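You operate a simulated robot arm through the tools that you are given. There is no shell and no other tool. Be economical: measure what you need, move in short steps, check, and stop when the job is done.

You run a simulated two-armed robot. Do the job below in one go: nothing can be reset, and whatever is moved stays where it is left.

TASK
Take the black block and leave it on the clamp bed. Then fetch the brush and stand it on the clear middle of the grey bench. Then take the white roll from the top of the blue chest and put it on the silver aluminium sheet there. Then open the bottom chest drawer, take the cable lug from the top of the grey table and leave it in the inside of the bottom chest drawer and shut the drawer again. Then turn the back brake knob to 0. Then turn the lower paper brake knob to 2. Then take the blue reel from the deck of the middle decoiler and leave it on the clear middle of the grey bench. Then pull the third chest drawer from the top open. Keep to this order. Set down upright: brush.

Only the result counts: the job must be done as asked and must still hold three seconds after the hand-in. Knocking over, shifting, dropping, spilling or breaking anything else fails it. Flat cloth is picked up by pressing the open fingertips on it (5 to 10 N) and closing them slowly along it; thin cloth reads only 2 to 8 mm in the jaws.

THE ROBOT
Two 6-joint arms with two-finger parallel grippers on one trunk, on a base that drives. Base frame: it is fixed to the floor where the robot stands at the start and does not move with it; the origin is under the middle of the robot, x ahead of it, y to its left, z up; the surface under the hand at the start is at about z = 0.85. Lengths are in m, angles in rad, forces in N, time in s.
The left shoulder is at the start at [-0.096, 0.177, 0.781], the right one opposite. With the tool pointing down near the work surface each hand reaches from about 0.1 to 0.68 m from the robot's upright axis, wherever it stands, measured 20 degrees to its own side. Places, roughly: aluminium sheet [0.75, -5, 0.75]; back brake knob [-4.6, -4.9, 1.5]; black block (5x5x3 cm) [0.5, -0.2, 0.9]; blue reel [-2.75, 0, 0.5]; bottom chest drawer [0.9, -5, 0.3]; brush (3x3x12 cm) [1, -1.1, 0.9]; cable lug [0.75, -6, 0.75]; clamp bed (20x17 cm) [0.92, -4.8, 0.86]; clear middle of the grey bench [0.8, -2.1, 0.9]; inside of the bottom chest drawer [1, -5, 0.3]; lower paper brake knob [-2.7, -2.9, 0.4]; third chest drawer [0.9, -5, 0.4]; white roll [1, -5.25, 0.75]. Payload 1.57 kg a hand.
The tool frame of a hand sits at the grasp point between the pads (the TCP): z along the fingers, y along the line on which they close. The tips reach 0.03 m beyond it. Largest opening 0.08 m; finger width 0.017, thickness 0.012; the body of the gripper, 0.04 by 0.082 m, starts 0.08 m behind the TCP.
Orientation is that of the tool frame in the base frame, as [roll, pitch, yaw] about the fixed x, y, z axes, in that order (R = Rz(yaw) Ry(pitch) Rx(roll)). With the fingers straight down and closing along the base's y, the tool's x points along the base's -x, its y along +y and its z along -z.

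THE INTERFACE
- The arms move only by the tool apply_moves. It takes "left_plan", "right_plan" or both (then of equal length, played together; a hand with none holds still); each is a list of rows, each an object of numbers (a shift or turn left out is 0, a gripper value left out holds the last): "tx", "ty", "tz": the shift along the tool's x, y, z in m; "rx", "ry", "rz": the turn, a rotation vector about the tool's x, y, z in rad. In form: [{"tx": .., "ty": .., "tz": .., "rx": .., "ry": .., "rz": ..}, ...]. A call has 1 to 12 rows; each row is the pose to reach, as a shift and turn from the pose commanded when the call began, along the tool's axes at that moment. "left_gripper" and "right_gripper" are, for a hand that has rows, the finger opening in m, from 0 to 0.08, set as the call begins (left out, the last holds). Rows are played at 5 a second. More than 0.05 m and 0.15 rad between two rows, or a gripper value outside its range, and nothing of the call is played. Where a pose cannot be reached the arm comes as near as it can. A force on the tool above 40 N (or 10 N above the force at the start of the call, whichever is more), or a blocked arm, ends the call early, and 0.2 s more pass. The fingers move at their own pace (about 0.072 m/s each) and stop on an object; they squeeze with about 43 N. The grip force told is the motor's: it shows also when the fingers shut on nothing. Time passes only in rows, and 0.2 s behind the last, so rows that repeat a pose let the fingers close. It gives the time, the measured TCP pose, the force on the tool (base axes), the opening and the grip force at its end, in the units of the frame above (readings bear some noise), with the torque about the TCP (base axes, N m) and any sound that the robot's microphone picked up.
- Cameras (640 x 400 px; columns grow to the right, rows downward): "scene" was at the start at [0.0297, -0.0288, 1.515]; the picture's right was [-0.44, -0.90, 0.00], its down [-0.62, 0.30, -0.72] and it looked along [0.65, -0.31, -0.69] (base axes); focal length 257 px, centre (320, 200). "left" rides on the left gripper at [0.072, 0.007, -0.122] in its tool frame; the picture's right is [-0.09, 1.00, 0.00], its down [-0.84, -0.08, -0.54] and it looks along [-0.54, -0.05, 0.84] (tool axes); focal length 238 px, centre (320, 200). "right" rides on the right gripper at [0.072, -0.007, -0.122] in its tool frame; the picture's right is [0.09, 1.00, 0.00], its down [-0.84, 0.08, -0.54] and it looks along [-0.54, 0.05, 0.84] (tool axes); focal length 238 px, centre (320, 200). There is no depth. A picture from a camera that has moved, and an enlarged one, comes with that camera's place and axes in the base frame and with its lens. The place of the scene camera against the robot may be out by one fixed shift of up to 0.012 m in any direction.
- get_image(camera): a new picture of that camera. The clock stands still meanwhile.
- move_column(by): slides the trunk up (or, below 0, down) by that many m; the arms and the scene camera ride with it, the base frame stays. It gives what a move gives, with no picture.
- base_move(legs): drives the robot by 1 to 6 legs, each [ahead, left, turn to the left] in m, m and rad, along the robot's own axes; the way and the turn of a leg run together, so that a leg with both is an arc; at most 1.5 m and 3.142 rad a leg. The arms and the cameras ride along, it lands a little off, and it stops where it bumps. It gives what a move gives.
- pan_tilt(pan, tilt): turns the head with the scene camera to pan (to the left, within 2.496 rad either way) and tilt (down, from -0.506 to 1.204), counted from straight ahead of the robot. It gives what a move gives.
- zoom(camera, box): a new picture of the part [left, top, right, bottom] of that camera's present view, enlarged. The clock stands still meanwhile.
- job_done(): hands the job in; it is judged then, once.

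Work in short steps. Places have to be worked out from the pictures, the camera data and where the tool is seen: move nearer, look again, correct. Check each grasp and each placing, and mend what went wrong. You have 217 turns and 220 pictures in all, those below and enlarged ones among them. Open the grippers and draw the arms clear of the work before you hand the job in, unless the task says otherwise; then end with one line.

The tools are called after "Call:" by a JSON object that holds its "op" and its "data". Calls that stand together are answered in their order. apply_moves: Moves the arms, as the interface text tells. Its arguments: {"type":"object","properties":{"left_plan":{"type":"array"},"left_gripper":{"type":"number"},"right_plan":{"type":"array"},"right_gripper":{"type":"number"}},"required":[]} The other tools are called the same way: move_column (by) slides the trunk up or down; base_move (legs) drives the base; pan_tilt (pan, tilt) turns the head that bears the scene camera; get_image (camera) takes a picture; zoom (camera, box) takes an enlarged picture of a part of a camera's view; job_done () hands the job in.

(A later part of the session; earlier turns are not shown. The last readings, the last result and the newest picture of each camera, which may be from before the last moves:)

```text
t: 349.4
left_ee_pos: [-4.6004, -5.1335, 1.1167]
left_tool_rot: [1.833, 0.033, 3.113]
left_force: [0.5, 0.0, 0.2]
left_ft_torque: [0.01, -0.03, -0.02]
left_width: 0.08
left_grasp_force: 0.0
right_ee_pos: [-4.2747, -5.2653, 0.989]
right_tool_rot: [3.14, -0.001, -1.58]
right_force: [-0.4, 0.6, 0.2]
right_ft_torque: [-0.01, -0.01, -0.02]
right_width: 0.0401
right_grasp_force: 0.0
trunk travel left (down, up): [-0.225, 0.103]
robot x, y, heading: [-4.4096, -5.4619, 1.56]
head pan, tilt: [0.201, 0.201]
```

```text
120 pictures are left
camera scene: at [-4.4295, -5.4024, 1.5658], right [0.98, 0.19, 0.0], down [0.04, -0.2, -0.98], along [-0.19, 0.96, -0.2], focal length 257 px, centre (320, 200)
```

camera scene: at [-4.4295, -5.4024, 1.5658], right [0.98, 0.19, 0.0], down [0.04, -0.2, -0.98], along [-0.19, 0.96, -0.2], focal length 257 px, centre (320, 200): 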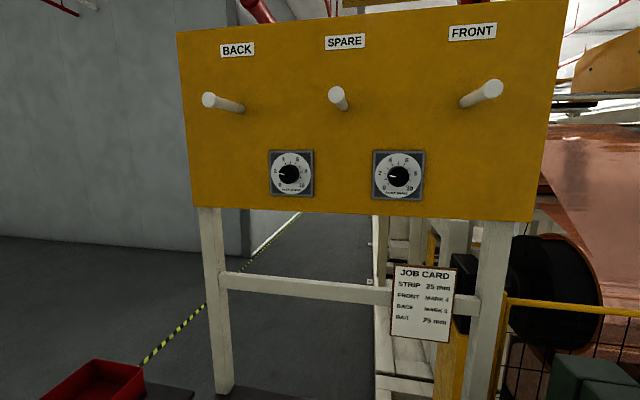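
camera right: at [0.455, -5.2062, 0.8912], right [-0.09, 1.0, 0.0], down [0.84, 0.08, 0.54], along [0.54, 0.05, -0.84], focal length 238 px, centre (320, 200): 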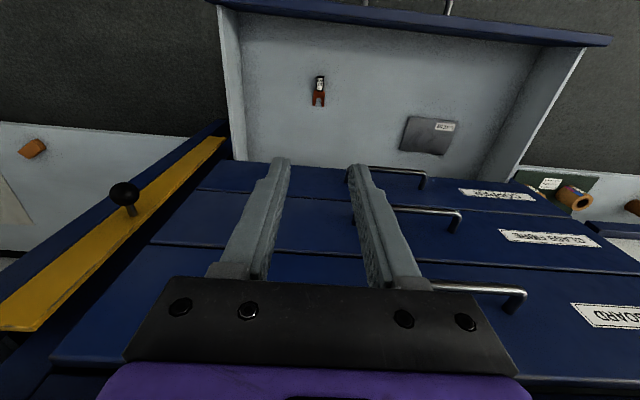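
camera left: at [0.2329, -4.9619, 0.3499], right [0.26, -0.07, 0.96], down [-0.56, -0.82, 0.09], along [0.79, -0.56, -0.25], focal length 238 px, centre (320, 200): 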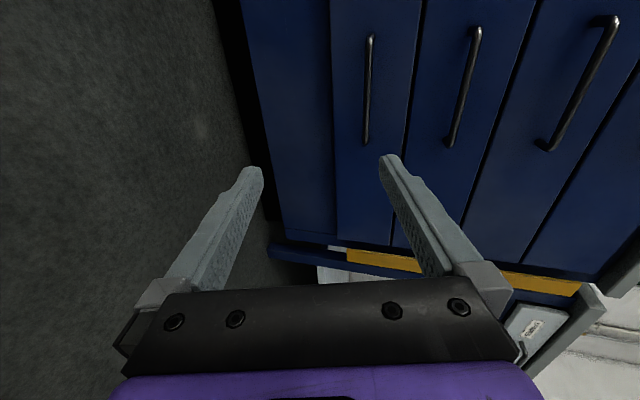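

Call:
{"op": "zoom", "data": {"camera": "scene", "box": [256, 138, 448, 210]}}

Call:
{"op": "zoom", "data": {"camera": "scene", "box": [264, 145, 320, 201]}}

```text
3.33 times, centred on (352, 174) of scene
camera zoom: at [-4.4295, -5.4024, 1.5658], right [0.98, 0.19, 0.0], down [0.04, -0.2, -0.98], along [-0.19, 0.96, -0.2], focal length 857 px, centre (213, 287)
```

zoom: 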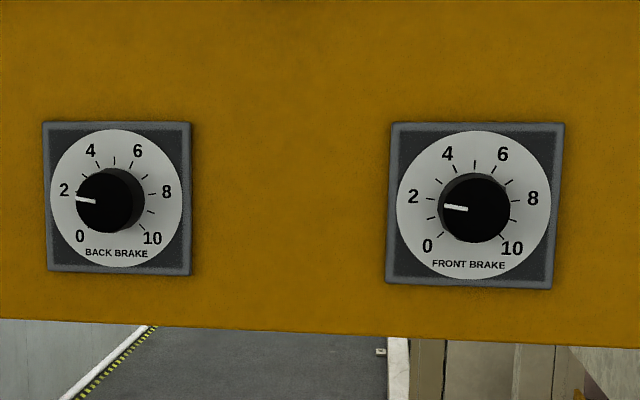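

```text
7.14 times, centred on (292, 173) of scene
camera zoom: at [-4.4295, -5.4024, 1.5658], right [0.98, 0.19, 0.0], down [0.04, -0.2, -0.98], along [-0.19, 0.96, -0.2], focal length 1836 px, centre (520, 393)
```

zoom: 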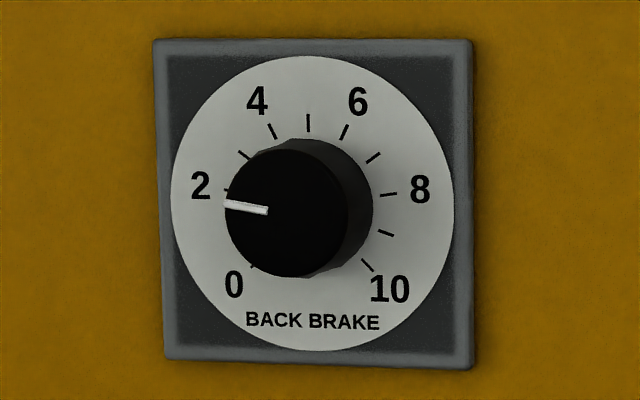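

The BACK BRAKE pointer is at 2; it must turn counter-clockwise ~54° to 0. The knob is at about [-4.60, -4.89, 1.51], ≈35 mm wide. I raise the trunk and bring the left hand level in front of it.

Call:
{"op": "move_column", "data": {"by": 0.1}}

Call:
{"op": "apply_moves", "data": {"left_plan": [{"ty": 0.045, "tz": -0.005, "rx": -0.03}, {"ty": 0.09, "tz": -0.01, "rx": -0.06}, {"ty": 0.135, "tz": -0.01, "rx": -0.1}, {"ty": 0.18, "tz": -0.01, "rx": -0.14}, {"ty": 0.225, "tz": 0.0, "rx": -0.18}, {"ty": 0.265, "tz": 0.02, "rx": -0.22}, {"ty": 0.3, "tz": 0.05, "rx": -0.264}, {"ty": 0.325, "tz": 0.079, "rx": -0.264}]}}

Call:
{"op": "get_image", "data": {"camera": "left"}}

```text
t: 350.8
left_ee_pos: [-4.6, -5.1063, 1.259]
left_tool_rot: [1.74, 0.032, 3.107]
left_force: [0.8, -0.6, -0.5]
left_ft_torque: [-0.01, 0.01, -0.03]
left_width: 0.0802
left_grasp_force: 0.1
right_ee_pos: [-4.274, -5.2653, 1.0875]
right_tool_rot: [-3.139, -0.002, -1.58]
right_force: [0.0, 0.3, -0.4]
right_ft_torque: [0.01, 0.01, 0.04]
right_width: 0.0398
right_grasp_force: 0.0
trunk travel left (down, up): [-0.325, 0.003]
robot x, y, heading: [-4.4068, -5.4596, 1.562]
head pan, tilt: [0.201, 0.201]
```

```text
t: 352.6
left_ee_pos: [-4.6142, -4.9664, 1.5713]
left_tool_rot: [1.443, 0.232, 3.128]
left_force: [2.7, 0.6, -0.5]
left_ft_torque: [0.08, 0.0, 0.2]
left_width: 0.0801
left_grasp_force: 0.1
left hand out of reach, approached as far as the arm can: row 3, 4, 5, 6, 7
right_ee_pos: [-4.2736, -5.261, 1.0883]
right_tool_rot: [-3.142, -0.004, -1.581]
right_force: [-0.2, -0.1, 0.1]
right_ft_torque: [-0.04, -0.01, 0.01]
right_width: 0.04
right_grasp_force: 0.0
trunk travel left (down, up): [-0.325, 0.003]
robot x, y, heading: [-4.4094, -5.4637, 1.562]
head pan, tilt: [0.201, 0.201]
```

```text
117 pictures are left
camera left: at [-4.6841, -5.0879, 1.5476], right [-0.14, -0.12, 0.98], down [0.84, -0.54, 0.05], along [0.52, 0.83, 0.18], focal length 238 px, centre (320, 200)
```

left: 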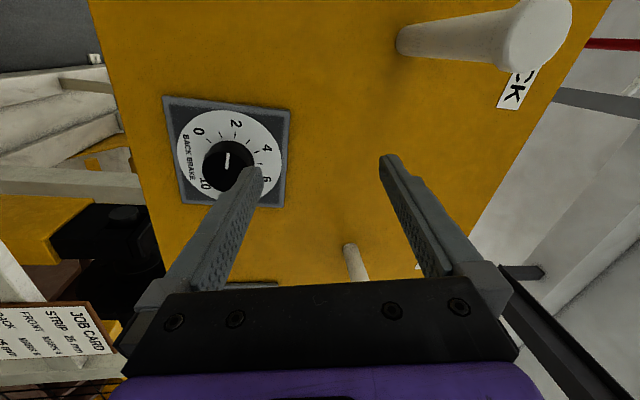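

The knob projects at about [-4.598, -4.893, 1.507]. I level the hand's roll and pitch and centre it on the knob.

Call:
{"op": "apply_moves", "data": {"left_plan": [{"ty": -0.025, "tz": -0.01, "rx": 0.045, "rz": 0.08, "ry": 0.005}, {"ty": -0.05, "tz": -0.01, "rx": 0.09, "rz": 0.16, "ry": 0.01}, {"tx": -0.001, "ty": -0.0655, "tz": -0.008, "rx": 0.128, "rz": 0.232, "ry": 0.0136}, {"tx": -0.001, "ty": -0.0655, "tz": -0.008, "rx": 0.128, "rz": 0.232, "ry": 0.0136}]}}

Call:
{"op": "get_image", "data": {"camera": "left"}}

```text
t: 353.6
left_ee_pos: [-4.6017, -4.9741, 1.4985]
left_tool_rot: [1.603, -0.201, 3.129]
left_force: [-0.2, 0.0, 0.1]
left_ft_torque: [0.01, -0.01, -0.01]
left_width: 0.0796
left_grasp_force: 0.1
right_ee_pos: [-4.2738, -5.2655, 1.0886]
right_tool_rot: [-3.141, -0.002, -1.58]
right_force: [0.4, -0.8, -0.2]
right_ft_torque: [0.04, -0.02, 0.01]
right_width: 0.04
right_grasp_force: 0.1
trunk travel left (down, up): [-0.325, 0.003]
robot x, y, heading: [-4.41, -5.4625, 1.564]
head pan, tilt: [0.201, 0.201]
```

```text
116 pictures are left
camera left: at [-4.6709, -5.094, 1.5247], right [0.29, 0.03, 0.96], down [0.8, -0.55, -0.22], along [0.52, 0.83, -0.18], focal length 238 px, centre (320, 200)
```

left: 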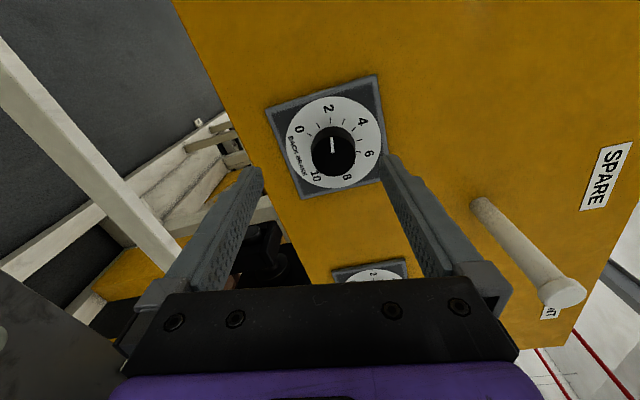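

Triangulated knob face: [-4.597, -4.90, 1.508]. I centre and advance partly.

Call:
{"op": "apply_moves", "data": {"left_plan": [{"tx": -0.0023, "ty": 0.011, "tz": 0.0}, {"tx": -0.0023, "ty": 0.0115, "tz": 0.02}, {"tx": -0.0023, "ty": 0.012, "tz": 0.035}, {"tx": -0.0023, "ty": 0.012, "tz": 0.035}]}}

Call:
{"op": "get_image", "data": {"camera": "left"}}

```text
t: 354.6
left_ee_pos: [-4.5964, -4.9396, 1.5091]
left_tool_rot: [1.604, -0.2, 3.13]
left_force: [-0.9, 0.7, -0.2]
left_ft_torque: [0.02, -0.01, 0.0]
left_width: 0.0799
left_grasp_force: 0.0
right_ee_pos: [-4.2736, -5.2653, 1.0892]
right_tool_rot: [-3.14, -0.001, -1.58]
right_force: [1.5, -0.3, 0.2]
right_ft_torque: [0.03, -0.01, -0.01]
right_width: 0.0399
right_grasp_force: 0.1
trunk travel left (down, up): [-0.325, 0.003]
robot x, y, heading: [-4.4064, -5.4632, 1.562]
head pan, tilt: [0.201, 0.201]
```

```text
115 pictures are left
camera left: at [-4.6667, -5.0596, 1.5355], right [0.29, 0.03, 0.96], down [0.8, -0.55, -0.22], along [0.52, 0.83, -0.18], focal length 238 px, centre (320, 200)
```

left: 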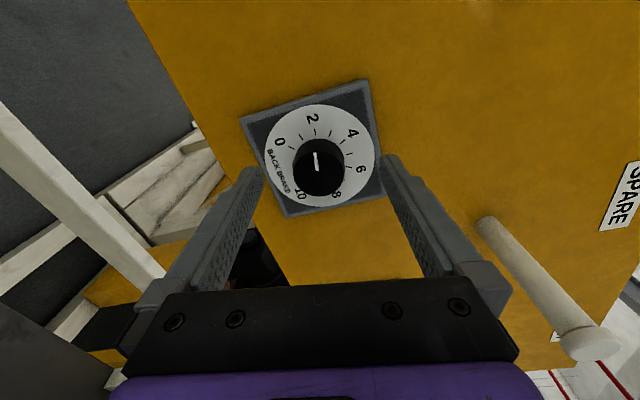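

Centred. I advance 27 mm so the fingers straddle the knob.

Call:
{"op": "apply_moves", "data": {"left_plan": [{"tz": 0.012}, {"tz": 0.022}, {"tz": 0.028}, {"tz": 0.028}]}}

Call:
{"op": "get_image", "data": {"camera": "left"}}

```text
t: 355.6
left_ee_pos: [-4.597, -4.914, 1.5086]
left_tool_rot: [1.6, -0.2, 3.13]
left_force: [0.8, -9.0, -0.9]
left_ft_torque: [0.37, -0.01, -0.05]
left_width: 0.0784
left_grasp_force: 0.1
right_ee_pos: [-4.2723, -5.2662, 1.09]
right_tool_rot: [-3.141, -0.002, -1.581]
right_force: [0.0, 0.1, -0.1]
right_ft_torque: [-0.02, -0.01, -0.03]
right_width: 0.04
right_grasp_force: 0.1
trunk travel left (down, up): [-0.325, 0.003]
robot x, y, heading: [-4.4056, -5.4612, 1.56]
head pan, tilt: [0.201, 0.201]
```

```text
114 pictures are left
camera left: at [-4.6664, -5.034, 1.5351], right [0.29, 0.03, 0.96], down [0.8, -0.55, -0.23], along [0.52, 0.83, -0.18], focal length 238 px, centre (320, 200)
```

left: 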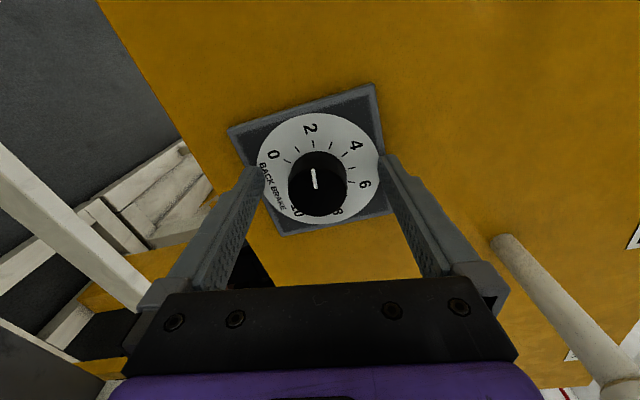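

Tips touch the dial plate (y≈-4.884). Back off 3 mm and close on the knob.

Call:
{"op": "apply_moves", "data": {"left_plan": [{"tz": -0.005}, {"tz": -0.005}]}}

Call:
{"op": "apply_moves", "data": {"left_plan": [{"tz": 0}, {"tz": 0}, {"tz": 0}], "left_gripper": 0.0}}

Call:
{"op": "get_image", "data": {"camera": "left"}}

```text
t: 356.2
left_ee_pos: [-4.5982, -4.9173, 1.5076]
left_tool_rot: [1.605, -0.201, 3.128]
left_force: [-0.2, -0.1, 0.4]
left_ft_torque: [0.03, 0.0, 0.0]
left_width: 0.0801
left_grasp_force: 0.0
right_ee_pos: [-4.2733, -5.264, 1.0893]
right_tool_rot: [3.141, -0.001, -1.582]
right_force: [0.3, 0.3, 0.5]
right_ft_torque: [-0.02, 0.0, -0.01]
right_width: 0.04
right_grasp_force: 0.2
trunk travel left (down, up): [-0.325, 0.003]
robot x, y, heading: [-4.4051, -5.462, 1.56]
head pan, tilt: [0.201, 0.201]
```

```text
t: 357.0
left_ee_pos: [-4.5994, -4.9147, 1.5083]
left_tool_rot: [1.604, -0.201, 3.129]
left_force: [-0.6, -0.8, -4.0]
left_ft_torque: [-0.19, 0.04, 0.12]
left_width: 0.0395
left_grasp_force: 41.6
right_ee_pos: [-4.2743, -5.2648, 1.0883]
right_tool_rot: [-3.141, -0.002, -1.58]
right_force: [-0.8, -1.1, 0.9]
right_ft_torque: [0.02, 0.0, 0.03]
right_width: 0.0399
right_grasp_force: 0.0
trunk travel left (down, up): [-0.325, 0.003]
robot x, y, heading: [-4.4082, -5.4629, 1.558]
head pan, tilt: [0.201, 0.201]
```

```text
113 pictures are left
camera left: at [-4.668, -5.0359, 1.534], right [0.29, 0.03, 0.96], down [0.8, -0.55, -0.22], along [0.52, 0.83, -0.18], focal length 238 px, centre (320, 200)
```

left: 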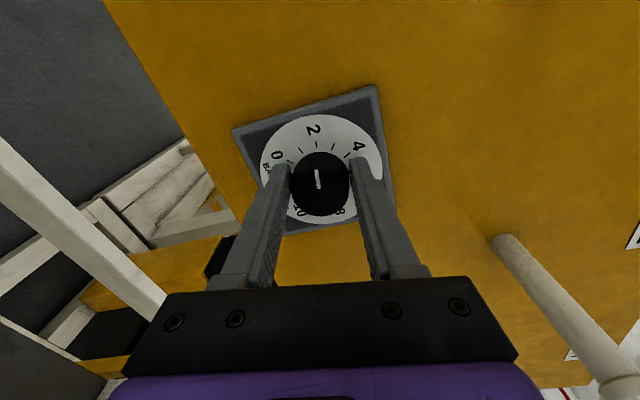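

Gripped (39.5 mm). I turn counter-clockwise (-rz) about 0.5 rad and check.

Call:
{"op": "apply_moves", "data": {"left_plan": [{"rz": -0.1}, {"rz": -0.2}, {"rz": -0.3}, {"rz": -0.4}, {"rz": -0.5}, {"rz": -0.5}]}}

Call:
{"op": "get_image", "data": {"camera": "left"}}

```text
t: 357.8
left_ee_pos: [-4.5986, -4.9159, 1.5059]
left_tool_rot: [1.608, 0.068, 3.14]
left_force: [1.5, -7.8, -24.3]
left_ft_torque: [-0.51, 0.19, -0.91]
left_width: 0.0392
left_grasp_force: 44.2
right_ee_pos: [-4.2743, -5.2642, 1.0882]
right_tool_rot: [-3.141, -0.002, -1.581]
right_force: [-0.8, 0.4, -0.7]
right_ft_torque: [-0.03, 0.0, 0.0]
right_width: 0.0399
right_grasp_force: 0.0
trunk travel left (down, up): [-0.325, 0.003]
robot x, y, heading: [-4.4065, -5.4615, 1.557]
head pan, tilt: [0.201, 0.201]
stopped in row 3 (left hand): the force on the tool passed its limit at 42 N (the readings are from after the stop); the commanded pose is now the measured one
```

```text
112 pictures are left
camera left: at [-4.6708, -5.0368, 1.5134], right [0.02, 0.04, 1.0], down [0.84, -0.54, 0.0], along [0.54, 0.84, -0.04], focal length 238 px, centre (320, 200)
```

left: 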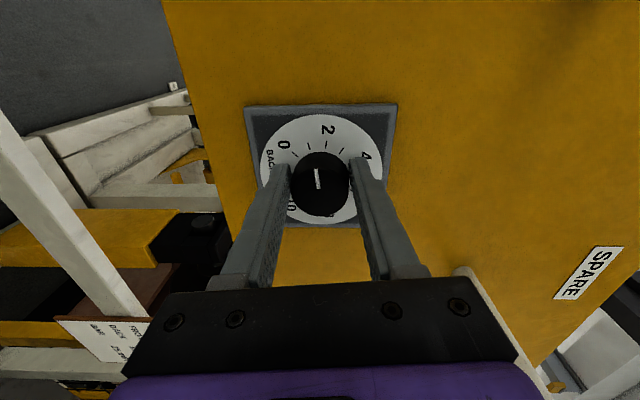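

The knob follows the hand. The call stopped on side force; I relieve 2 mm and continue.

Call:
{"op": "apply_moves", "data": {"left_plan": [{"ty": -0.002, "tz": -0.001, "rz": -0.06}, {"ty": -0.002, "tz": -0.001, "rz": -0.13}, {"ty": -0.002, "tz": -0.001, "rz": -0.2}, {"ty": -0.002, "tz": -0.001, "rz": -0.27}, {"ty": -0.002, "tz": -0.001, "rz": -0.34}, {"ty": -0.002, "tz": -0.001, "rz": -0.4}]}}

Call:
{"op": "get_image", "data": {"camera": "left"}}

```text
t: 359.1
left_ee_pos: [-4.5972, -4.9156, 1.503]
left_tool_rot: [1.613, 0.425, -3.128]
left_force: [2.3, -3.8, -23.6]
left_ft_torque: [-0.17, 0.16, -0.77]
left_width: 0.039
left_grasp_force: 44.8
right_ee_pos: [-4.2748, -5.2634, 1.0885]
right_tool_rot: [-3.142, -0.001, -1.584]
right_force: [0.0, 0.1, -0.3]
right_ft_torque: [0.0, -0.01, 0.04]
right_width: 0.0399
right_grasp_force: 0.1
trunk travel left (down, up): [-0.325, 0.003]
robot x, y, heading: [-4.4086, -5.4626, 1.561]
head pan, tilt: [0.201, 0.201]
stopped in row 6 (left hand): the force on the tool passed its limit at 42 N (the readings are from after the stop); the commanded pose is now the measured one
```

```text
111 pictures are left
camera left: at [-4.6661, -5.0379, 1.4856], right [-0.33, 0.04, 0.94], down [0.79, -0.53, 0.3], along [0.51, 0.84, 0.15], focal length 238 px, centre (320, 200)
```

left: 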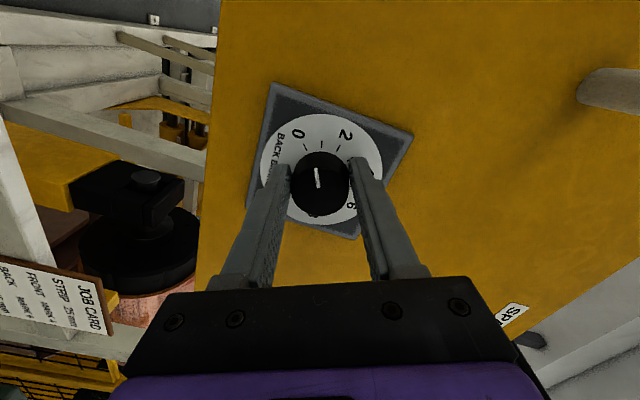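

About 0.63 rad done, ~0.31 left. I relieve downward 3 mm and continue.

Call:
{"op": "apply_moves", "data": {"left_plan": [{"tx": 0.0012, "ty": -0.003}, {"tx": 0.0012, "ty": -0.003, "rz": -0.06}, {"tx": 0.0012, "ty": -0.003, "rz": -0.12}, {"tx": 0.0012, "ty": -0.003, "rz": -0.18}, {"tx": 0.0012, "ty": -0.003, "rz": -0.24}]}}

Call:
{"op": "get_image", "data": {"camera": "left"}}

```text
t: 360.3
left_ee_pos: [-4.5962, -4.9166, 1.5024]
left_tool_rot: [1.616, 0.668, -3.117]
left_force: [-2.5, 12.6, 20.6]
left_ft_torque: [1.14, -0.17, -0.7]
left_width: 0.0391
left_grasp_force: 44.9
right_ee_pos: [-4.2735, -5.2658, 1.0901]
right_tool_rot: [3.142, -0.002, -1.581]
right_force: [0.9, -0.5, -0.1]
right_ft_torque: [-0.02, 0.02, 0.01]
right_width: 0.04
right_grasp_force: 0.0
trunk travel left (down, up): [-0.325, 0.003]
robot x, y, heading: [-4.4081, -5.4619, 1.561]
head pan, tilt: [0.201, 0.201]
```

```text
110 pictures are left
camera left: at [-4.6578, -5.0385, 1.4679], right [-0.54, 0.03, 0.84], down [0.7, -0.53, 0.48], along [0.46, 0.85, 0.27], focal length 238 px, centre (320, 200)
```

left: 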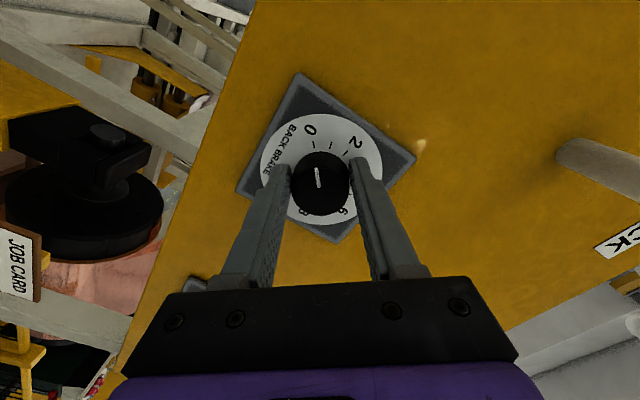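

Total 0.87 rad; a last ~0.08 to reach 0.

Call:
{"op": "apply_moves", "data": {"left_plan": [{"ty": 0.0015}, {"ty": 0.0015, "rz": -0.04}, {"ty": 0.0015, "rz": -0.08}, {"ty": 0.0015, "rz": -0.08}]}}

Call:
{"op": "zoom", "data": {"camera": "left", "box": [240, 90, 400, 250]}}

```text
t: 361.3
left_ee_pos: [-4.5958, -4.9162, 1.502]
left_tool_rot: [1.621, 0.745, -3.11]
left_force: [9.9, 0.3, -12.6]
left_ft_torque: [0.09, 0.23, -0.99]
left_width: 0.0393
left_grasp_force: 44.3
right_ee_pos: [-4.2733, -5.2644, 1.0865]
right_tool_rot: [3.139, -0.005, -1.58]
right_force: [0.3, -0.2, -0.2]
right_ft_torque: [0.0, -0.01, 0.01]
right_width: 0.0398
right_grasp_force: 0.0
trunk travel left (down, up): [-0.325, 0.003]
robot x, y, heading: [-4.4066, -5.4618, 1.559]
head pan, tilt: [0.201, 0.201]
```

```text
2.50 times, centred on (320, 170) of left
camera zoom: at [-4.6541, -5.0389, 1.4633], right [-0.61, 0.03, 0.79], down [0.67, -0.52, 0.53], along [0.43, 0.85, 0.3], focal length 596 px, centre (320, 275)
```

zoom: 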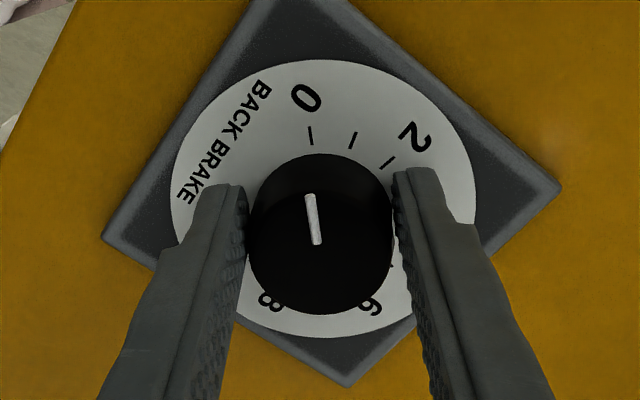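

The pointer is parallel to the 0 tick. I release and draw back.

Call:
{"op": "apply_moves", "data": {"left_plan": [{"tz": 0}, {"tz": 0}, {"tz": 0}], "left_gripper": 0.08}}

Call:
{"op": "apply_moves", "data": {"left_plan": [{"tz": -0.03}, {"tz": -0.06}, {"tz": -0.1}]}}

Call:
{"op": "zoom", "data": {"camera": "left", "box": [240, 60, 400, 220]}}

```text
t: 362.1
left_ee_pos: [-4.5988, -4.9169, 1.5034]
left_tool_rot: [1.62, 0.747, -3.111]
left_force: [0.3, 0.5, -0.3]
left_ft_torque: [0.03, 0.03, -0.01]
left_width: 0.0798
left_grasp_force: 0.0
right_ee_pos: [-4.2744, -5.265, 1.0902]
right_tool_rot: [-3.141, -0.003, -1.581]
right_force: [0.2, 0.0, 0.6]
right_ft_torque: [-0.01, 0.03, 0.02]
right_width: 0.0397
right_grasp_force: 0.1
trunk travel left (down, up): [-0.325, 0.003]
robot x, y, heading: [-4.406, -5.4612, 1.56]
head pan, tilt: [0.201, 0.201]
```

```text
t: 362.9
left_ee_pos: [-4.5996, -5.0182, 1.5064]
left_tool_rot: [1.619, 0.747, -3.115]
left_force: [-0.2, -1.3, 0.7]
left_ft_torque: [0.0, -0.03, 0.06]
left_width: 0.0803
left_grasp_force: 0.0
right_ee_pos: [-4.2734, -5.2666, 1.0889]
right_tool_rot: [3.141, 0.0, -1.581]
right_force: [-0.4, -0.2, 0.0]
right_ft_torque: [0.01, -0.02, 0.02]
right_width: 0.04
right_grasp_force: 0.1
trunk travel left (down, up): [-0.325, 0.003]
robot x, y, heading: [-4.4072, -5.465, 1.558]
head pan, tilt: [0.201, 0.201]
```

```text
2.50 times, centred on (320, 140) of left
camera zoom: at [-4.6572, -5.1419, 1.4694], right [-0.61, 0.03, 0.79], down [0.66, -0.53, 0.53], along [0.43, 0.85, 0.3], focal length 596 px, centre (320, 350)
```

zoom: 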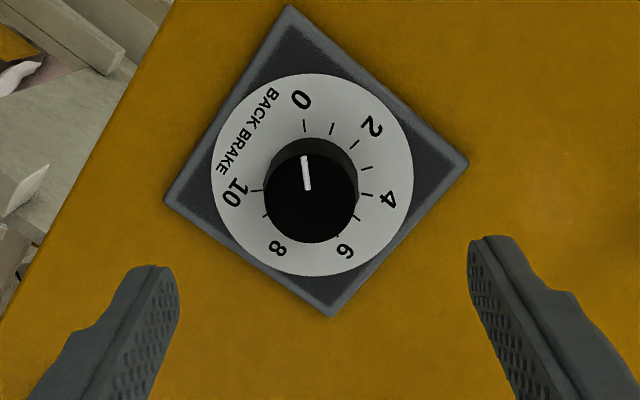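

The knob is at 0. Now I lower and tuck the left hand, undoing its roll, for driving.

Call:
{"op": "apply_moves", "data": {"left_plan": [{"tx": 0.02, "ty": -0.022, "tz": -0.03, "rz": 0.08}, {"tx": 0.045, "ty": -0.045, "tz": -0.05, "rz": 0.16}, {"tx": 0.07, "ty": -0.07, "tz": -0.07, "rz": 0.24}, {"tx": 0.095, "ty": -0.1, "tz": -0.08, "rz": 0.32}, {"tx": 0.12, "ty": -0.13, "tz": -0.09, "rz": 0.4}, {"tx": 0.145, "ty": -0.16, "tz": -0.1, "rz": 0.5}, {"tx": 0.17, "ty": -0.19, "tz": -0.1, "rz": 0.6}, {"tx": 0.195, "ty": -0.22, "tz": -0.1, "rz": 0.7}, {"tx": 0.22, "ty": -0.25, "tz": -0.1, "rz": 0.745}]}}

Call:
{"op": "get_image", "data": {"camera": "scene"}}

```text
t: 364.9
left_ee_pos: [-4.5923, -5.1122, 1.1706]
left_tool_rot: [1.606, 0.002, 3.139]
left_force: [-1.2, -0.9, -0.2]
left_ft_torque: [-0.02, -0.01, 0.0]
left_width: 0.08
left_grasp_force: 0.0
left hand out of reach, approached as far as the arm can: row 5, 6, 7, 8, 9
right_ee_pos: [-4.2752, -5.265, 1.0897]
right_tool_rot: [3.142, -0.002, -1.582]
right_force: [-0.3, -0.7, -0.9]
right_ft_torque: [-0.01, 0.0, 0.01]
right_width: 0.0398
right_grasp_force: 0.1
trunk travel left (down, up): [-0.325, 0.003]
robot x, y, heading: [-4.4077, -5.4636, 1.56]
head pan, tilt: [0.201, 0.201]
```

```text
107 pictures are left
camera scene: at [-4.4295, -5.4066, 1.6711], right [0.98, 0.19, 0.0], down [0.04, -0.2, -0.98], along [-0.19, 0.96, -0.2], focal length 257 px, centre (320, 200)
```

scene: 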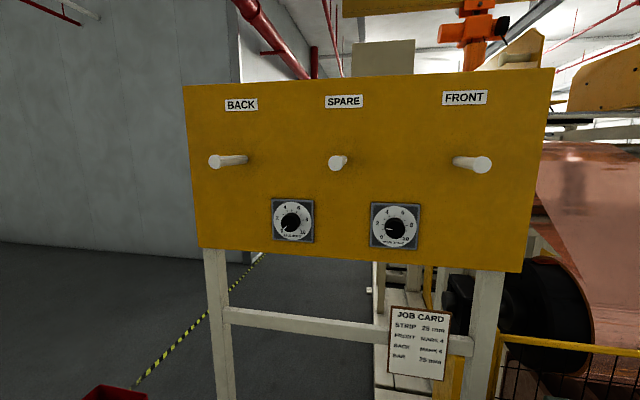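

Call:
{"op": "base_move", "data": {"legs": [[-0.05, 0, 0.01], [0, -0.7, 0], [0, -0.6, 0]]}}

Call:
{"op": "base_move", "data": {"legs": [[0, -1.2, 0], [0, -0.7, 0], [0, 0, 1.571]]}}

Call:
{"op": "pan_tilt", "data": {"pan": -0.7, "tilt": 0.3}}

Call:
{"op": "get_image", "data": {"camera": "scene"}}

```text
t: 377.4
left_ee_pos: [-3.2839, -5.1651, 1.1719]
left_tool_rot: [1.605, 0.002, 3.141]
left_force: [0.1, -0.1, 0.1]
left_ft_torque: [-0.01, 0.0, -0.02]
left_width: 0.08
left_grasp_force: 0.1
right_ee_pos: [-2.964, -5.3159, 1.0887]
right_tool_rot: [-3.141, -0.002, -1.58]
right_force: [-0.3, -0.7, 1.2]
right_ft_torque: [0.01, -0.02, -0.03]
right_width: 0.0401
right_grasp_force: 0.0
trunk travel left (down, up): [-0.325, 0.003]
robot x, y, heading: [-3.0997, -5.5118, 1.567]
head pan, tilt: [0.201, 0.201]
```

```text
t: 398.1
left_ee_pos: [-1.5599, -5.7214, 1.1725]
left_tool_rot: [1.607, 0.001, -1.558]
left_force: [-0.4, 0.5, -0.4]
left_ft_torque: [-0.04, 0.02, 0.01]
left_width: 0.0802
left_grasp_force: 0.0
right_ee_pos: [-1.4108, -5.3995, 1.0889]
right_tool_rot: [-3.141, 0.0, 0.004]
right_force: [-0.2, -0.4, 0.0]
right_ft_torque: [0.01, -0.03, 0.01]
right_width: 0.0401
right_grasp_force: 0.0
trunk travel left (down, up): [-0.325, 0.003]
robot x, y, heading: [-1.2117, -5.5278, -3.14]
head pan, tilt: [0.201, 0.201]
```

```text
t: 399.3
left_ee_pos: [-1.5584, -5.7211, 1.1731]
left_tool_rot: [1.606, 0.001, -1.558]
left_force: [0.6, 0.7, 0.0]
left_ft_torque: [0.01, 0.03, -0.02]
left_width: 0.0797
left_grasp_force: 0.0
right_ee_pos: [-1.4113, -5.4006, 1.0884]
right_tool_rot: [-3.141, -0.002, 0.006]
right_force: [0.0, 0.5, -0.4]
right_ft_torque: [0.0, 0.04, -0.01]
right_width: 0.0401
right_grasp_force: 0.0
trunk travel left (down, up): [-0.325, 0.003]
robot x, y, heading: [-1.2131, -5.5305, -3.134]
head pan, tilt: [-0.7, 0.3]
```

```text
106 pictures are left
camera scene: at [-1.2456, -5.4622, 1.6619], right [0.64, 0.77, 0.0], down [0.23, -0.19, -0.96], along [-0.73, 0.61, -0.3], focal length 257 px, centre (320, 200)
```

scene: 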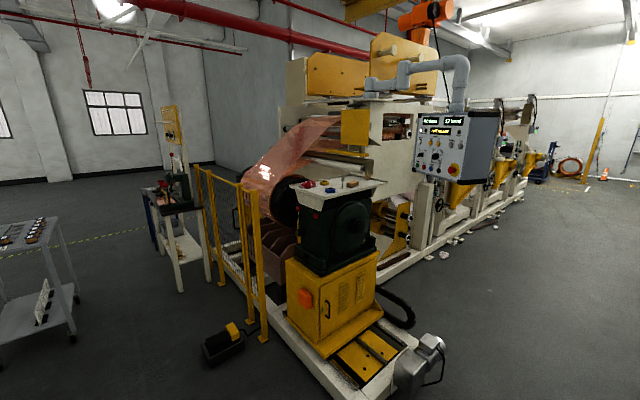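

I strafe right (+y) along x≈-1.2 toward y≈-2.9.

Call:
{"op": "base_move", "data": {"legs": [[0, -1.3, 0]]}}

Call:
{"op": "base_move", "data": {"legs": [[0, -1.3, 0]]}}

Call:
{"op": "pan_tilt", "data": {"pan": 0.1, "tilt": 0.55}}

Call:
{"op": "get_image", "data": {"camera": "scene"}}

```text
t: 410.9
left_ee_pos: [-1.5729, -4.4189, 1.1721]
left_tool_rot: [1.605, 0.003, -1.545]
left_force: [0.3, 0.0, -0.8]
left_ft_torque: [0.04, 0.01, -0.01]
left_width: 0.0797
left_grasp_force: 0.0
right_ee_pos: [-1.4297, -4.0977, 1.0895]
right_tool_rot: [3.141, -0.002, 0.018]
right_force: [-0.9, 0.5, 0.0]
right_ft_torque: [-0.01, 0.01, 0.02]
right_width: 0.0399
right_grasp_force: 0.1
trunk travel left (down, up): [-0.325, 0.003]
robot x, y, heading: [-1.2306, -4.2276, -3.119]
head pan, tilt: [-0.7, 0.3]
```

```text
t: 422.5
left_ee_pos: [-1.5939, -3.1241, 1.1719]
left_tool_rot: [1.606, 0.001, -1.555]
left_force: [0.0, -0.3, 0.2]
left_ft_torque: [0.01, 0.01, -0.02]
left_width: 0.0799
left_grasp_force: 0.0
right_ee_pos: [-1.4477, -2.8036, 1.089]
right_tool_rot: [3.142, -0.001, 0.011]
right_force: [0.0, 0.6, -0.3]
right_ft_torque: [0.01, 0.04, 0.01]
right_width: 0.0399
right_grasp_force: 0.1
trunk travel left (down, up): [-0.325, 0.003]
robot x, y, heading: [-1.251, -2.9349, -3.134]
head pan, tilt: [-0.7, 0.3]
```

```text
t: 423.6
left_ee_pos: [-1.5929, -3.1239, 1.1724]
left_tool_rot: [1.605, 0.002, -1.552]
left_force: [-0.5, -0.6, -0.4]
left_ft_torque: [-0.04, 0.04, 0.01]
left_width: 0.0801
left_grasp_force: 0.1
right_ee_pos: [-1.448, -2.803, 1.0893]
right_tool_rot: [3.141, -0.001, 0.01]
right_force: [0.8, 0.6, -0.3]
right_ft_torque: [0.01, 0.05, -0.02]
right_width: 0.0404
right_grasp_force: 0.0
trunk travel left (down, up): [-0.325, 0.003]
robot x, y, heading: [-1.2431, -2.9286, -3.13]
head pan, tilt: [0.099, 0.55]
```

```text
105 pictures are left
camera scene: at [-1.2984, -2.9336, 1.6389], right [-0.11, 0.99, 0.0], down [0.52, 0.06, -0.85], along [-0.85, -0.09, -0.52], focal length 257 px, centre (320, 200)
```

scene: 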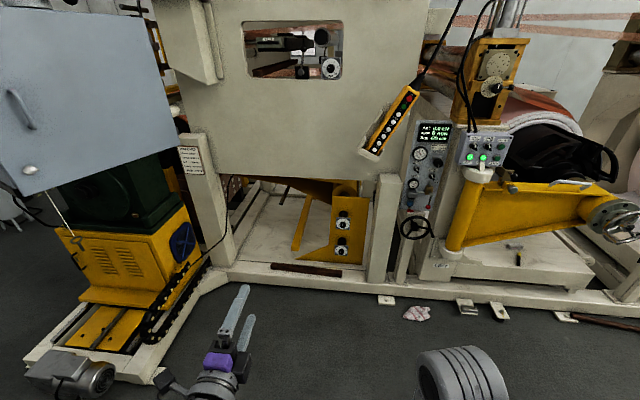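

Call:
{"op": "zoom", "data": {"camera": "scene", "box": [280, 170, 400, 290]}}

```text
3.33 times, centred on (340, 230) of scene
camera zoom: at [-1.2984, -2.9336, 1.6389], right [-0.11, 0.99, 0.0], down [0.52, 0.06, -0.85], along [-0.85, -0.09, -0.52], focal length 857 px, centre (253, 100)
```

zoom: 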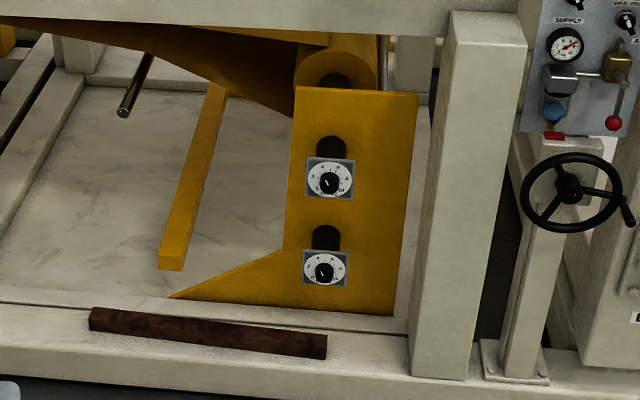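

The lower paper-brake knob is at about [-2.72, -2.92, 0.36]. I lower the trunk fully, shift right 0.2 and go ahead 0.5.

Call:
{"op": "move_column", "data": {"by": -0.32}}

Call:
{"op": "base_move", "data": {"legs": [[0, -0.2, -0.01], [0.5, 0, 0]]}}

Call:
{"op": "pan_tilt", "data": {"pan": 0.1, "tilt": 0.6}}

Call:
{"op": "get_image", "data": {"camera": "scene"}}

```text
t: 426.8
left_ee_pos: [-1.5938, -3.1246, 0.8525]
left_tool_rot: [1.605, 0.002, -1.553]
left_force: [0.2, -0.2, -0.4]
left_ft_torque: [0.01, -0.05, 0.02]
left_width: 0.08
left_grasp_force: 0.0
right_ee_pos: [-1.4472, -2.8031, 0.7701]
right_tool_rot: [3.141, -0.002, 0.01]
right_force: [0.5, -1.4, -0.9]
right_ft_torque: [-0.01, -0.02, -0.02]
right_width: 0.0402
right_grasp_force: 0.0
trunk travel left (down, up): [-0.005, 0.323]
robot x, y, heading: [-1.2485, -2.9308, -3.132]
head pan, tilt: [0.099, 0.55]
```

```text
t: 431.7
left_ee_pos: [-2.0952, -2.9165, 0.8533]
left_tool_rot: [1.605, 0.003, -1.572]
left_force: [0.5, -0.1, 0.1]
left_ft_torque: [-0.01, -0.01, -0.02]
left_width: 0.0801
left_grasp_force: 0.1
right_ee_pos: [-1.9428, -2.597, 0.7688]
right_tool_rot: [-3.141, -0.002, -0.009]
right_force: [0.4, -0.1, 0.8]
right_ft_torque: [0.02, 0.01, -0.04]
right_width: 0.0399
right_grasp_force: 0.0
trunk travel left (down, up): [-0.005, 0.323]
robot x, y, heading: [-1.7488, -2.7322, 3.136]
head pan, tilt: [0.099, 0.55]
```

```text
t: 432.3
left_ee_pos: [-2.0952, -2.9175, 0.851]
left_tool_rot: [1.605, 0.001, -1.572]
left_force: [0.2, -0.3, 0.5]
left_ft_torque: [0.01, -0.05, 0.0]
left_width: 0.08
left_grasp_force: 0.1
right_ee_pos: [-1.942, -2.5994, 0.7694]
right_tool_rot: [-3.141, -0.002, -0.011]
right_force: [-1.0, 0.0, 0.2]
right_ft_torque: [-0.03, -0.03, -0.04]
right_width: 0.0399
right_grasp_force: 0.1
trunk travel left (down, up): [-0.005, 0.323]
robot x, y, heading: [-1.7441, -2.7263, 3.136]
head pan, tilt: [0.099, 0.6]
```

```text
103 pictures are left
camera scene: at [-1.8472, -2.731, 1.3068], right [-0.09, 1.0, 0.0], down [0.56, 0.05, -0.83], along [-0.82, -0.08, -0.56], focal length 257 px, centre (320, 200)
```

scene: 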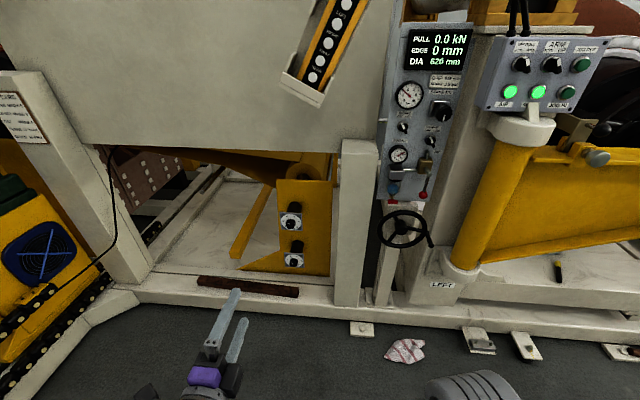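

Call:
{"op": "zoom", "data": {"camera": "scene", "box": [260, 200, 330, 280]}}

```text
5.00 times, centred on (295, 240) of scene
camera zoom: at [-1.8472, -2.731, 1.3068], right [-0.09, 1.0, 0.0], down [0.56, 0.05, -0.83], along [-0.82, -0.08, -0.56], focal length 1286 px, centre (445, 0)
```

zoom: 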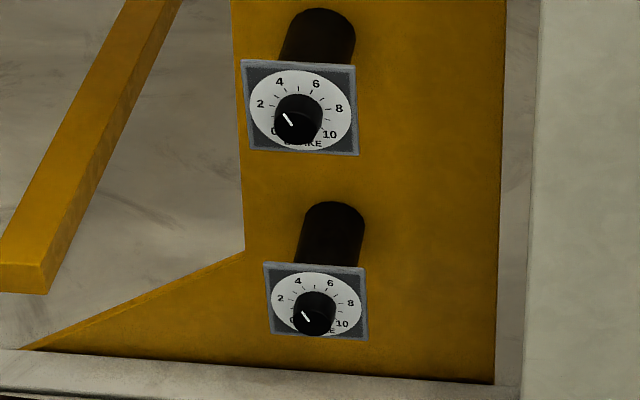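

Now I bring the left hand down in front of the knobs.

Call:
{"op": "apply_moves", "data": {"left_plan": [{"ty": -0.02, "tz": 0.03}, {"ty": -0.05, "tz": 0.06}, {"ty": -0.08, "tz": 0.09}, {"ty": -0.11, "tz": 0.12}, {"ty": -0.14, "tz": 0.15}, {"ty": -0.18, "tz": 0.17}, {"ty": -0.22, "tz": 0.19}, {"ty": -0.26, "tz": 0.2}, {"ty": -0.3, "tz": 0.21}, {"ty": -0.34, "tz": 0.22}, {"ty": -0.38, "tz": 0.23}, {"ty": -0.42, "tz": 0.24}]}}

Call:
{"op": "get_image", "data": {"camera": "left"}}

```text
t: 434.9
left_ee_pos: [-2.342, -2.9151, 0.4243]
left_tool_rot: [1.605, 0.0, -1.573]
left_force: [-0.9, -0.3, 0.0]
left_ft_torque: [-0.02, 0.0, -0.02]
left_width: 0.08
left_grasp_force: 0.0
left hand out of reach, approached as far as the arm can: row 9, 10, 11, 12
right_ee_pos: [-1.9418, -2.5979, 0.7691]
right_tool_rot: [-3.141, -0.001, -0.011]
right_force: [0.9, -0.3, 0.0]
right_ft_torque: [0.0, 0.0, -0.05]
right_width: 0.0401
right_grasp_force: 0.0
trunk travel left (down, up): [-0.005, 0.323]
robot x, y, heading: [-1.7442, -2.7284, 3.134]
head pan, tilt: [0.099, 0.6]
```

```text
101 pictures are left
camera left: at [-2.2206, -2.9868, 0.4372], right [-0.04, 0.09, 1.0], down [0.55, 0.84, -0.06], along [-0.84, 0.54, -0.08], focal length 238 px, centre (320, 200)
```

left: 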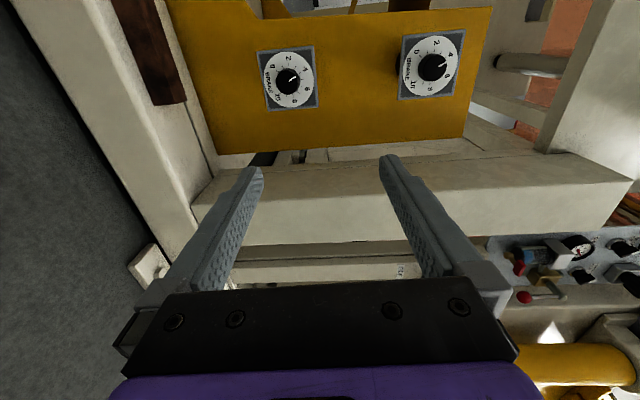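

Call:
{"op": "zoom", "data": {"camera": "left", "box": [250, 35, 330, 125]}}

```text
4.44 times, centred on (290, 80) of left
camera zoom: at [-2.2206, -2.9868, 0.4372], right [-0.04, 0.09, 1.0], down [0.55, 0.84, -0.06], along [-0.84, 0.54, -0.08], focal length 1059 px, centre (453, 733)
```

zoom: 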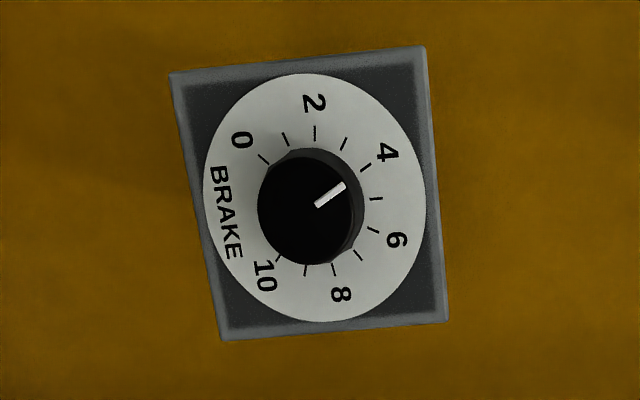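

The lower BRAKE pointer is at 4, so it also needs ~54° counter-clockwise to 2. Knob face ≈[-2.683, -2.940, 0.360]. I drive 0.2 ahead and align with a +0.2 pre-roll.

Call:
{"op": "base_move", "data": {"legs": [[0.2, 0, 0]]}}

Call:
{"op": "apply_moves", "data": {"left_plan": [{"tx": 0.01, "ty": -0.02, "tz": 0.02, "rz": 0.07}, {"tx": 0.02, "ty": -0.045, "tz": 0.04, "rz": 0.14}, {"tx": 0.025, "ty": -0.064, "tz": 0.06, "rz": 0.2}, {"tx": 0.025, "ty": -0.064, "tz": 0.06, "rz": 0.2}]}}

Call:
{"op": "get_image", "data": {"camera": "left"}}

```text
t: 436.5
left_ee_pos: [-2.5381, -2.9136, 0.425]
left_tool_rot: [1.608, 0.003, -1.573]
left_force: [0.2, -0.3, 0.9]
left_ft_torque: [-0.02, -0.02, 0.02]
left_width: 0.0797
left_grasp_force: 0.1
right_ee_pos: [-2.1389, -2.5971, 0.7694]
right_tool_rot: [-3.141, -0.003, -0.009]
right_force: [0.3, -0.4, 0.0]
right_ft_torque: [-0.01, 0.0, 0.01]
right_width: 0.0401
right_grasp_force: 0.0
trunk travel left (down, up): [-0.005, 0.323]
robot x, y, heading: [-1.9428, -2.7284, 3.134]
head pan, tilt: [0.099, 0.6]
```

```text
t: 437.5
left_ee_pos: [-2.5965, -2.9381, 0.3599]
left_tool_rot: [1.608, -0.2, -1.577]
left_force: [-0.9, 0.8, 0.7]
left_ft_torque: [0.02, -0.03, -0.01]
left_width: 0.0801
left_grasp_force: 0.1
right_ee_pos: [-2.1378, -2.5969, 0.7688]
right_tool_rot: [3.141, -0.001, -0.007]
right_force: [0.7, 0.2, -0.2]
right_ft_torque: [0.01, -0.01, 0.0]
right_width: 0.0403
right_grasp_force: 0.1
trunk travel left (down, up): [-0.005, 0.323]
robot x, y, heading: [-1.939, -2.7281, 3.131]
head pan, tilt: [0.099, 0.6]
```

```text
99 pictures are left
camera left: at [-2.4752, -3.0071, 0.3857], right [-0.03, 0.29, 0.96], down [0.55, 0.8, -0.22], along [-0.83, 0.52, -0.18], focal length 238 px, centre (320, 200)
```

left: 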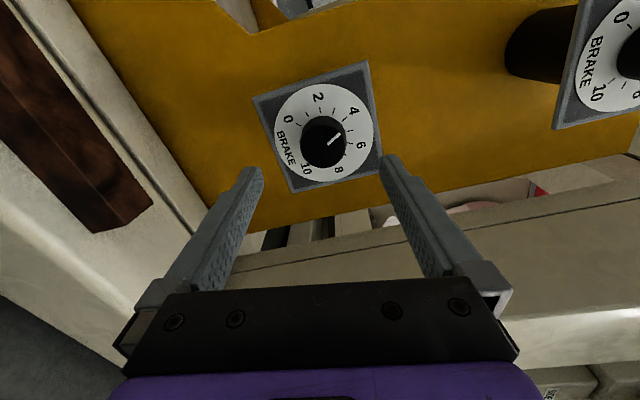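

Aligned. I advance 68 mm to straddle the knob.

Call:
{"op": "apply_moves", "data": {"left_plan": [{"ty": 0.002, "tz": 0.03}, {"ty": 0.004, "tz": 0.055}, {"ty": 0.004, "tz": 0.068}, {"ty": 0.004, "tz": 0.068}]}}

Call:
{"op": "get_image", "data": {"camera": "left"}}

```text
t: 438.2
left_ee_pos: [-2.6534, -2.9369, 0.3613]
left_tool_rot: [1.6, -0.196, -1.58]
left_force: [8.1, 1.3, 2.6]
left_ft_torque: [-0.02, 0.45, -0.04]
left_width: 0.0803
left_grasp_force: 0.1
right_ee_pos: [-2.1388, -2.5974, 0.7693]
right_tool_rot: [-3.141, -0.001, -0.009]
right_force: [0.0, 0.4, -0.2]
right_ft_torque: [-0.02, -0.02, 0.0]
right_width: 0.04
right_grasp_force: 0.0
trunk travel left (down, up): [-0.005, 0.323]
robot x, y, heading: [-1.9422, -2.7284, 3.136]
head pan, tilt: [0.099, 0.6]
stopped in row 3 (left hand): the force on the tool passed its limit at 72 N (the readings are from after the stop); the commanded pose is now the measured one
```

```text
98 pictures are left
camera left: at [-2.5316, -3.006, 0.3868], right [-0.03, 0.29, 0.96], down [0.55, 0.8, -0.22], along [-0.83, 0.52, -0.18], focal length 238 px, centre (320, 200)
```

left: 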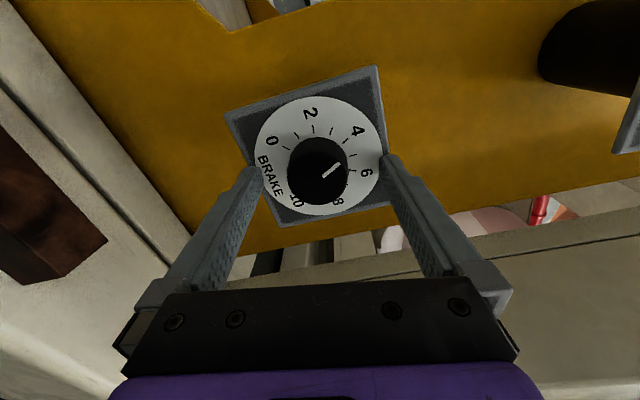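

Tips met the dial plate. Back 4 mm, then close.

Call:
{"op": "apply_moves", "data": {"left_plan": [{"tz": -0.004}, {"tz": -0.004}]}}

Call:
{"op": "apply_moves", "data": {"left_plan": [{"tz": 0}, {"tz": 0}, {"tz": 0}], "left_gripper": 0.0}}

Call:
{"op": "zoom", "data": {"camera": "left", "box": [220, 60, 420, 260]}}

```text
t: 438.8
left_ee_pos: [-2.6497, -2.9368, 0.3617]
left_tool_rot: [1.602, -0.199, -1.581]
left_force: [-0.2, -0.4, 0.0]
left_ft_torque: [-0.01, -0.01, 0.01]
left_width: 0.08
left_grasp_force: 0.1
right_ee_pos: [-2.1388, -2.5969, 0.7703]
right_tool_rot: [-3.141, -0.002, -0.008]
right_force: [-0.3, 0.0, -0.3]
right_ft_torque: [0.02, 0.01, 0.02]
right_width: 0.0401
right_grasp_force: 0.0
trunk travel left (down, up): [-0.005, 0.323]
robot x, y, heading: [-1.9403, -2.7296, 3.129]
head pan, tilt: [0.099, 0.6]
```

```text
t: 439.6
left_ee_pos: [-2.6497, -2.9382, 0.361]
left_tool_rot: [1.603, -0.199, -1.58]
left_force: [1.1, -0.1, -1.5]
left_ft_torque: [-0.02, -0.11, 0.07]
left_width: 0.0392
left_grasp_force: 41.8
right_ee_pos: [-2.1384, -2.5968, 0.7689]
right_tool_rot: [3.141, -0.002, -0.007]
right_force: [0.0, -0.3, 0.5]
right_ft_torque: [0.04, 0.0, 0.03]
right_width: 0.04
right_grasp_force: 0.0
trunk travel left (down, up): [-0.005, 0.323]
robot x, y, heading: [-1.9422, -2.7293, 3.138]
head pan, tilt: [0.099, 0.6]
```

```text
2.00 times, centred on (320, 160) of left
camera zoom: at [-2.5279, -3.0065, 0.3866], right [-0.03, 0.29, 0.96], down [0.55, 0.8, -0.22], along [-0.83, 0.52, -0.18], focal length 477 px, centre (320, 280)
```

zoom: 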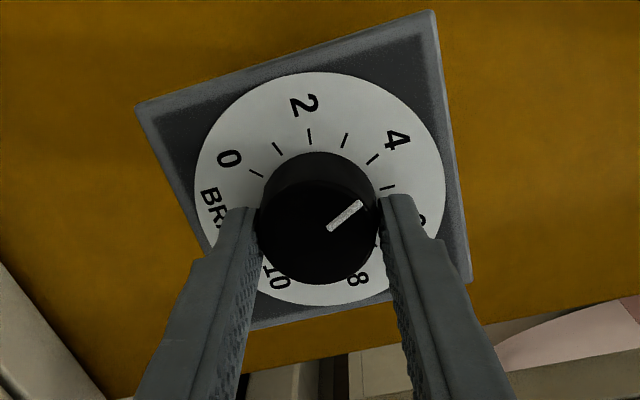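

Gripped. I turn counter-clockwise in steps, with some relief for side force.

Call:
{"op": "apply_moves", "data": {"left_plan": [{"rz": -0.07}, {"rz": -0.14}, {"rz": -0.21}, {"ty": -0.001, "rz": -0.28}, {"ty": -0.001, "rz": -0.35}, {"ty": -0.001, "rz": -0.42}]}}

```text
t: 441.0
left_ee_pos: [-2.6497, -2.9375, 0.3619]
left_tool_rot: [1.6, 0.224, -1.565]
left_force: [-12.3, -6.9, 13.9]
left_ft_torque: [-0.03, 0.81, -0.46]
left_width: 0.0391
left_grasp_force: 44.1
right_ee_pos: [-2.1384, -2.5959, 0.7681]
right_tool_rot: [-3.14, 0.001, -0.008]
right_force: [0.4, 0.8, 0.7]
right_ft_torque: [-0.02, 0.0, -0.01]
right_width: 0.0401
right_grasp_force: 0.0
trunk travel left (down, up): [-0.005, 0.323]
robot x, y, heading: [-1.9411, -2.7262, 3.134]
head pan, tilt: [0.099, 0.6]
```

Call:
{"op": "apply_moves", "data": {"left_plan": [{"ty": 0.001, "rz": -0.07}, {"ty": 0.001, "rz": -0.14}, {"ty": 0.001, "rz": -0.21}, {"ty": 0.001, "rz": -0.28}, {"ty": 0.001, "rz": -0.35}, {"ty": 0.001, "rz": -0.42}]}}

Call:
{"op": "zoom", "data": {"camera": "left", "box": [220, 60, 420, 260]}}

```text
t: 442.4
left_ee_pos: [-2.6484, -2.9377, 0.3629]
left_tool_rot: [1.605, 0.643, -1.552]
left_force: [-12.9, -9.6, 22.6]
left_ft_torque: [-0.08, 0.72, 0.11]
left_width: 0.0386
left_grasp_force: 44.3
right_ee_pos: [-2.1375, -2.5968, 0.7706]
right_tool_rot: [-3.141, 0.0, -0.007]
right_force: [-0.6, -0.4, 0.0]
right_ft_torque: [-0.04, 0.0, 0.01]
right_width: 0.0403
right_grasp_force: 0.1
trunk travel left (down, up): [-0.005, 0.323]
robot x, y, heading: [-1.9401, -2.7304, 3.133]
head pan, tilt: [0.099, 0.6]
```

```text
2.00 times, centred on (320, 160) of left
camera zoom: at [-2.5259, -2.9993, 0.3298], right [-0.02, -0.52, 0.85], down [0.53, 0.71, 0.46], along [-0.85, 0.46, 0.26], focal length 477 px, centre (320, 280)
```

zoom: 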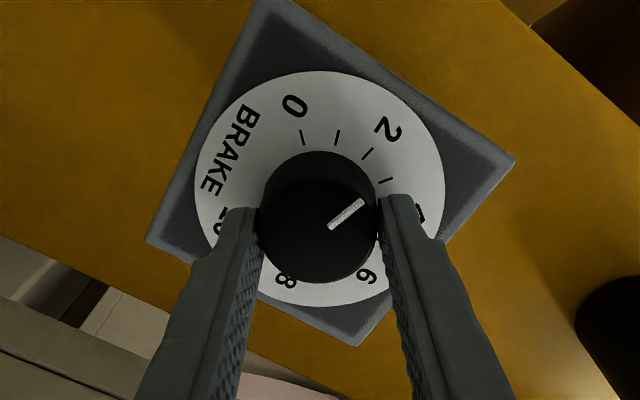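

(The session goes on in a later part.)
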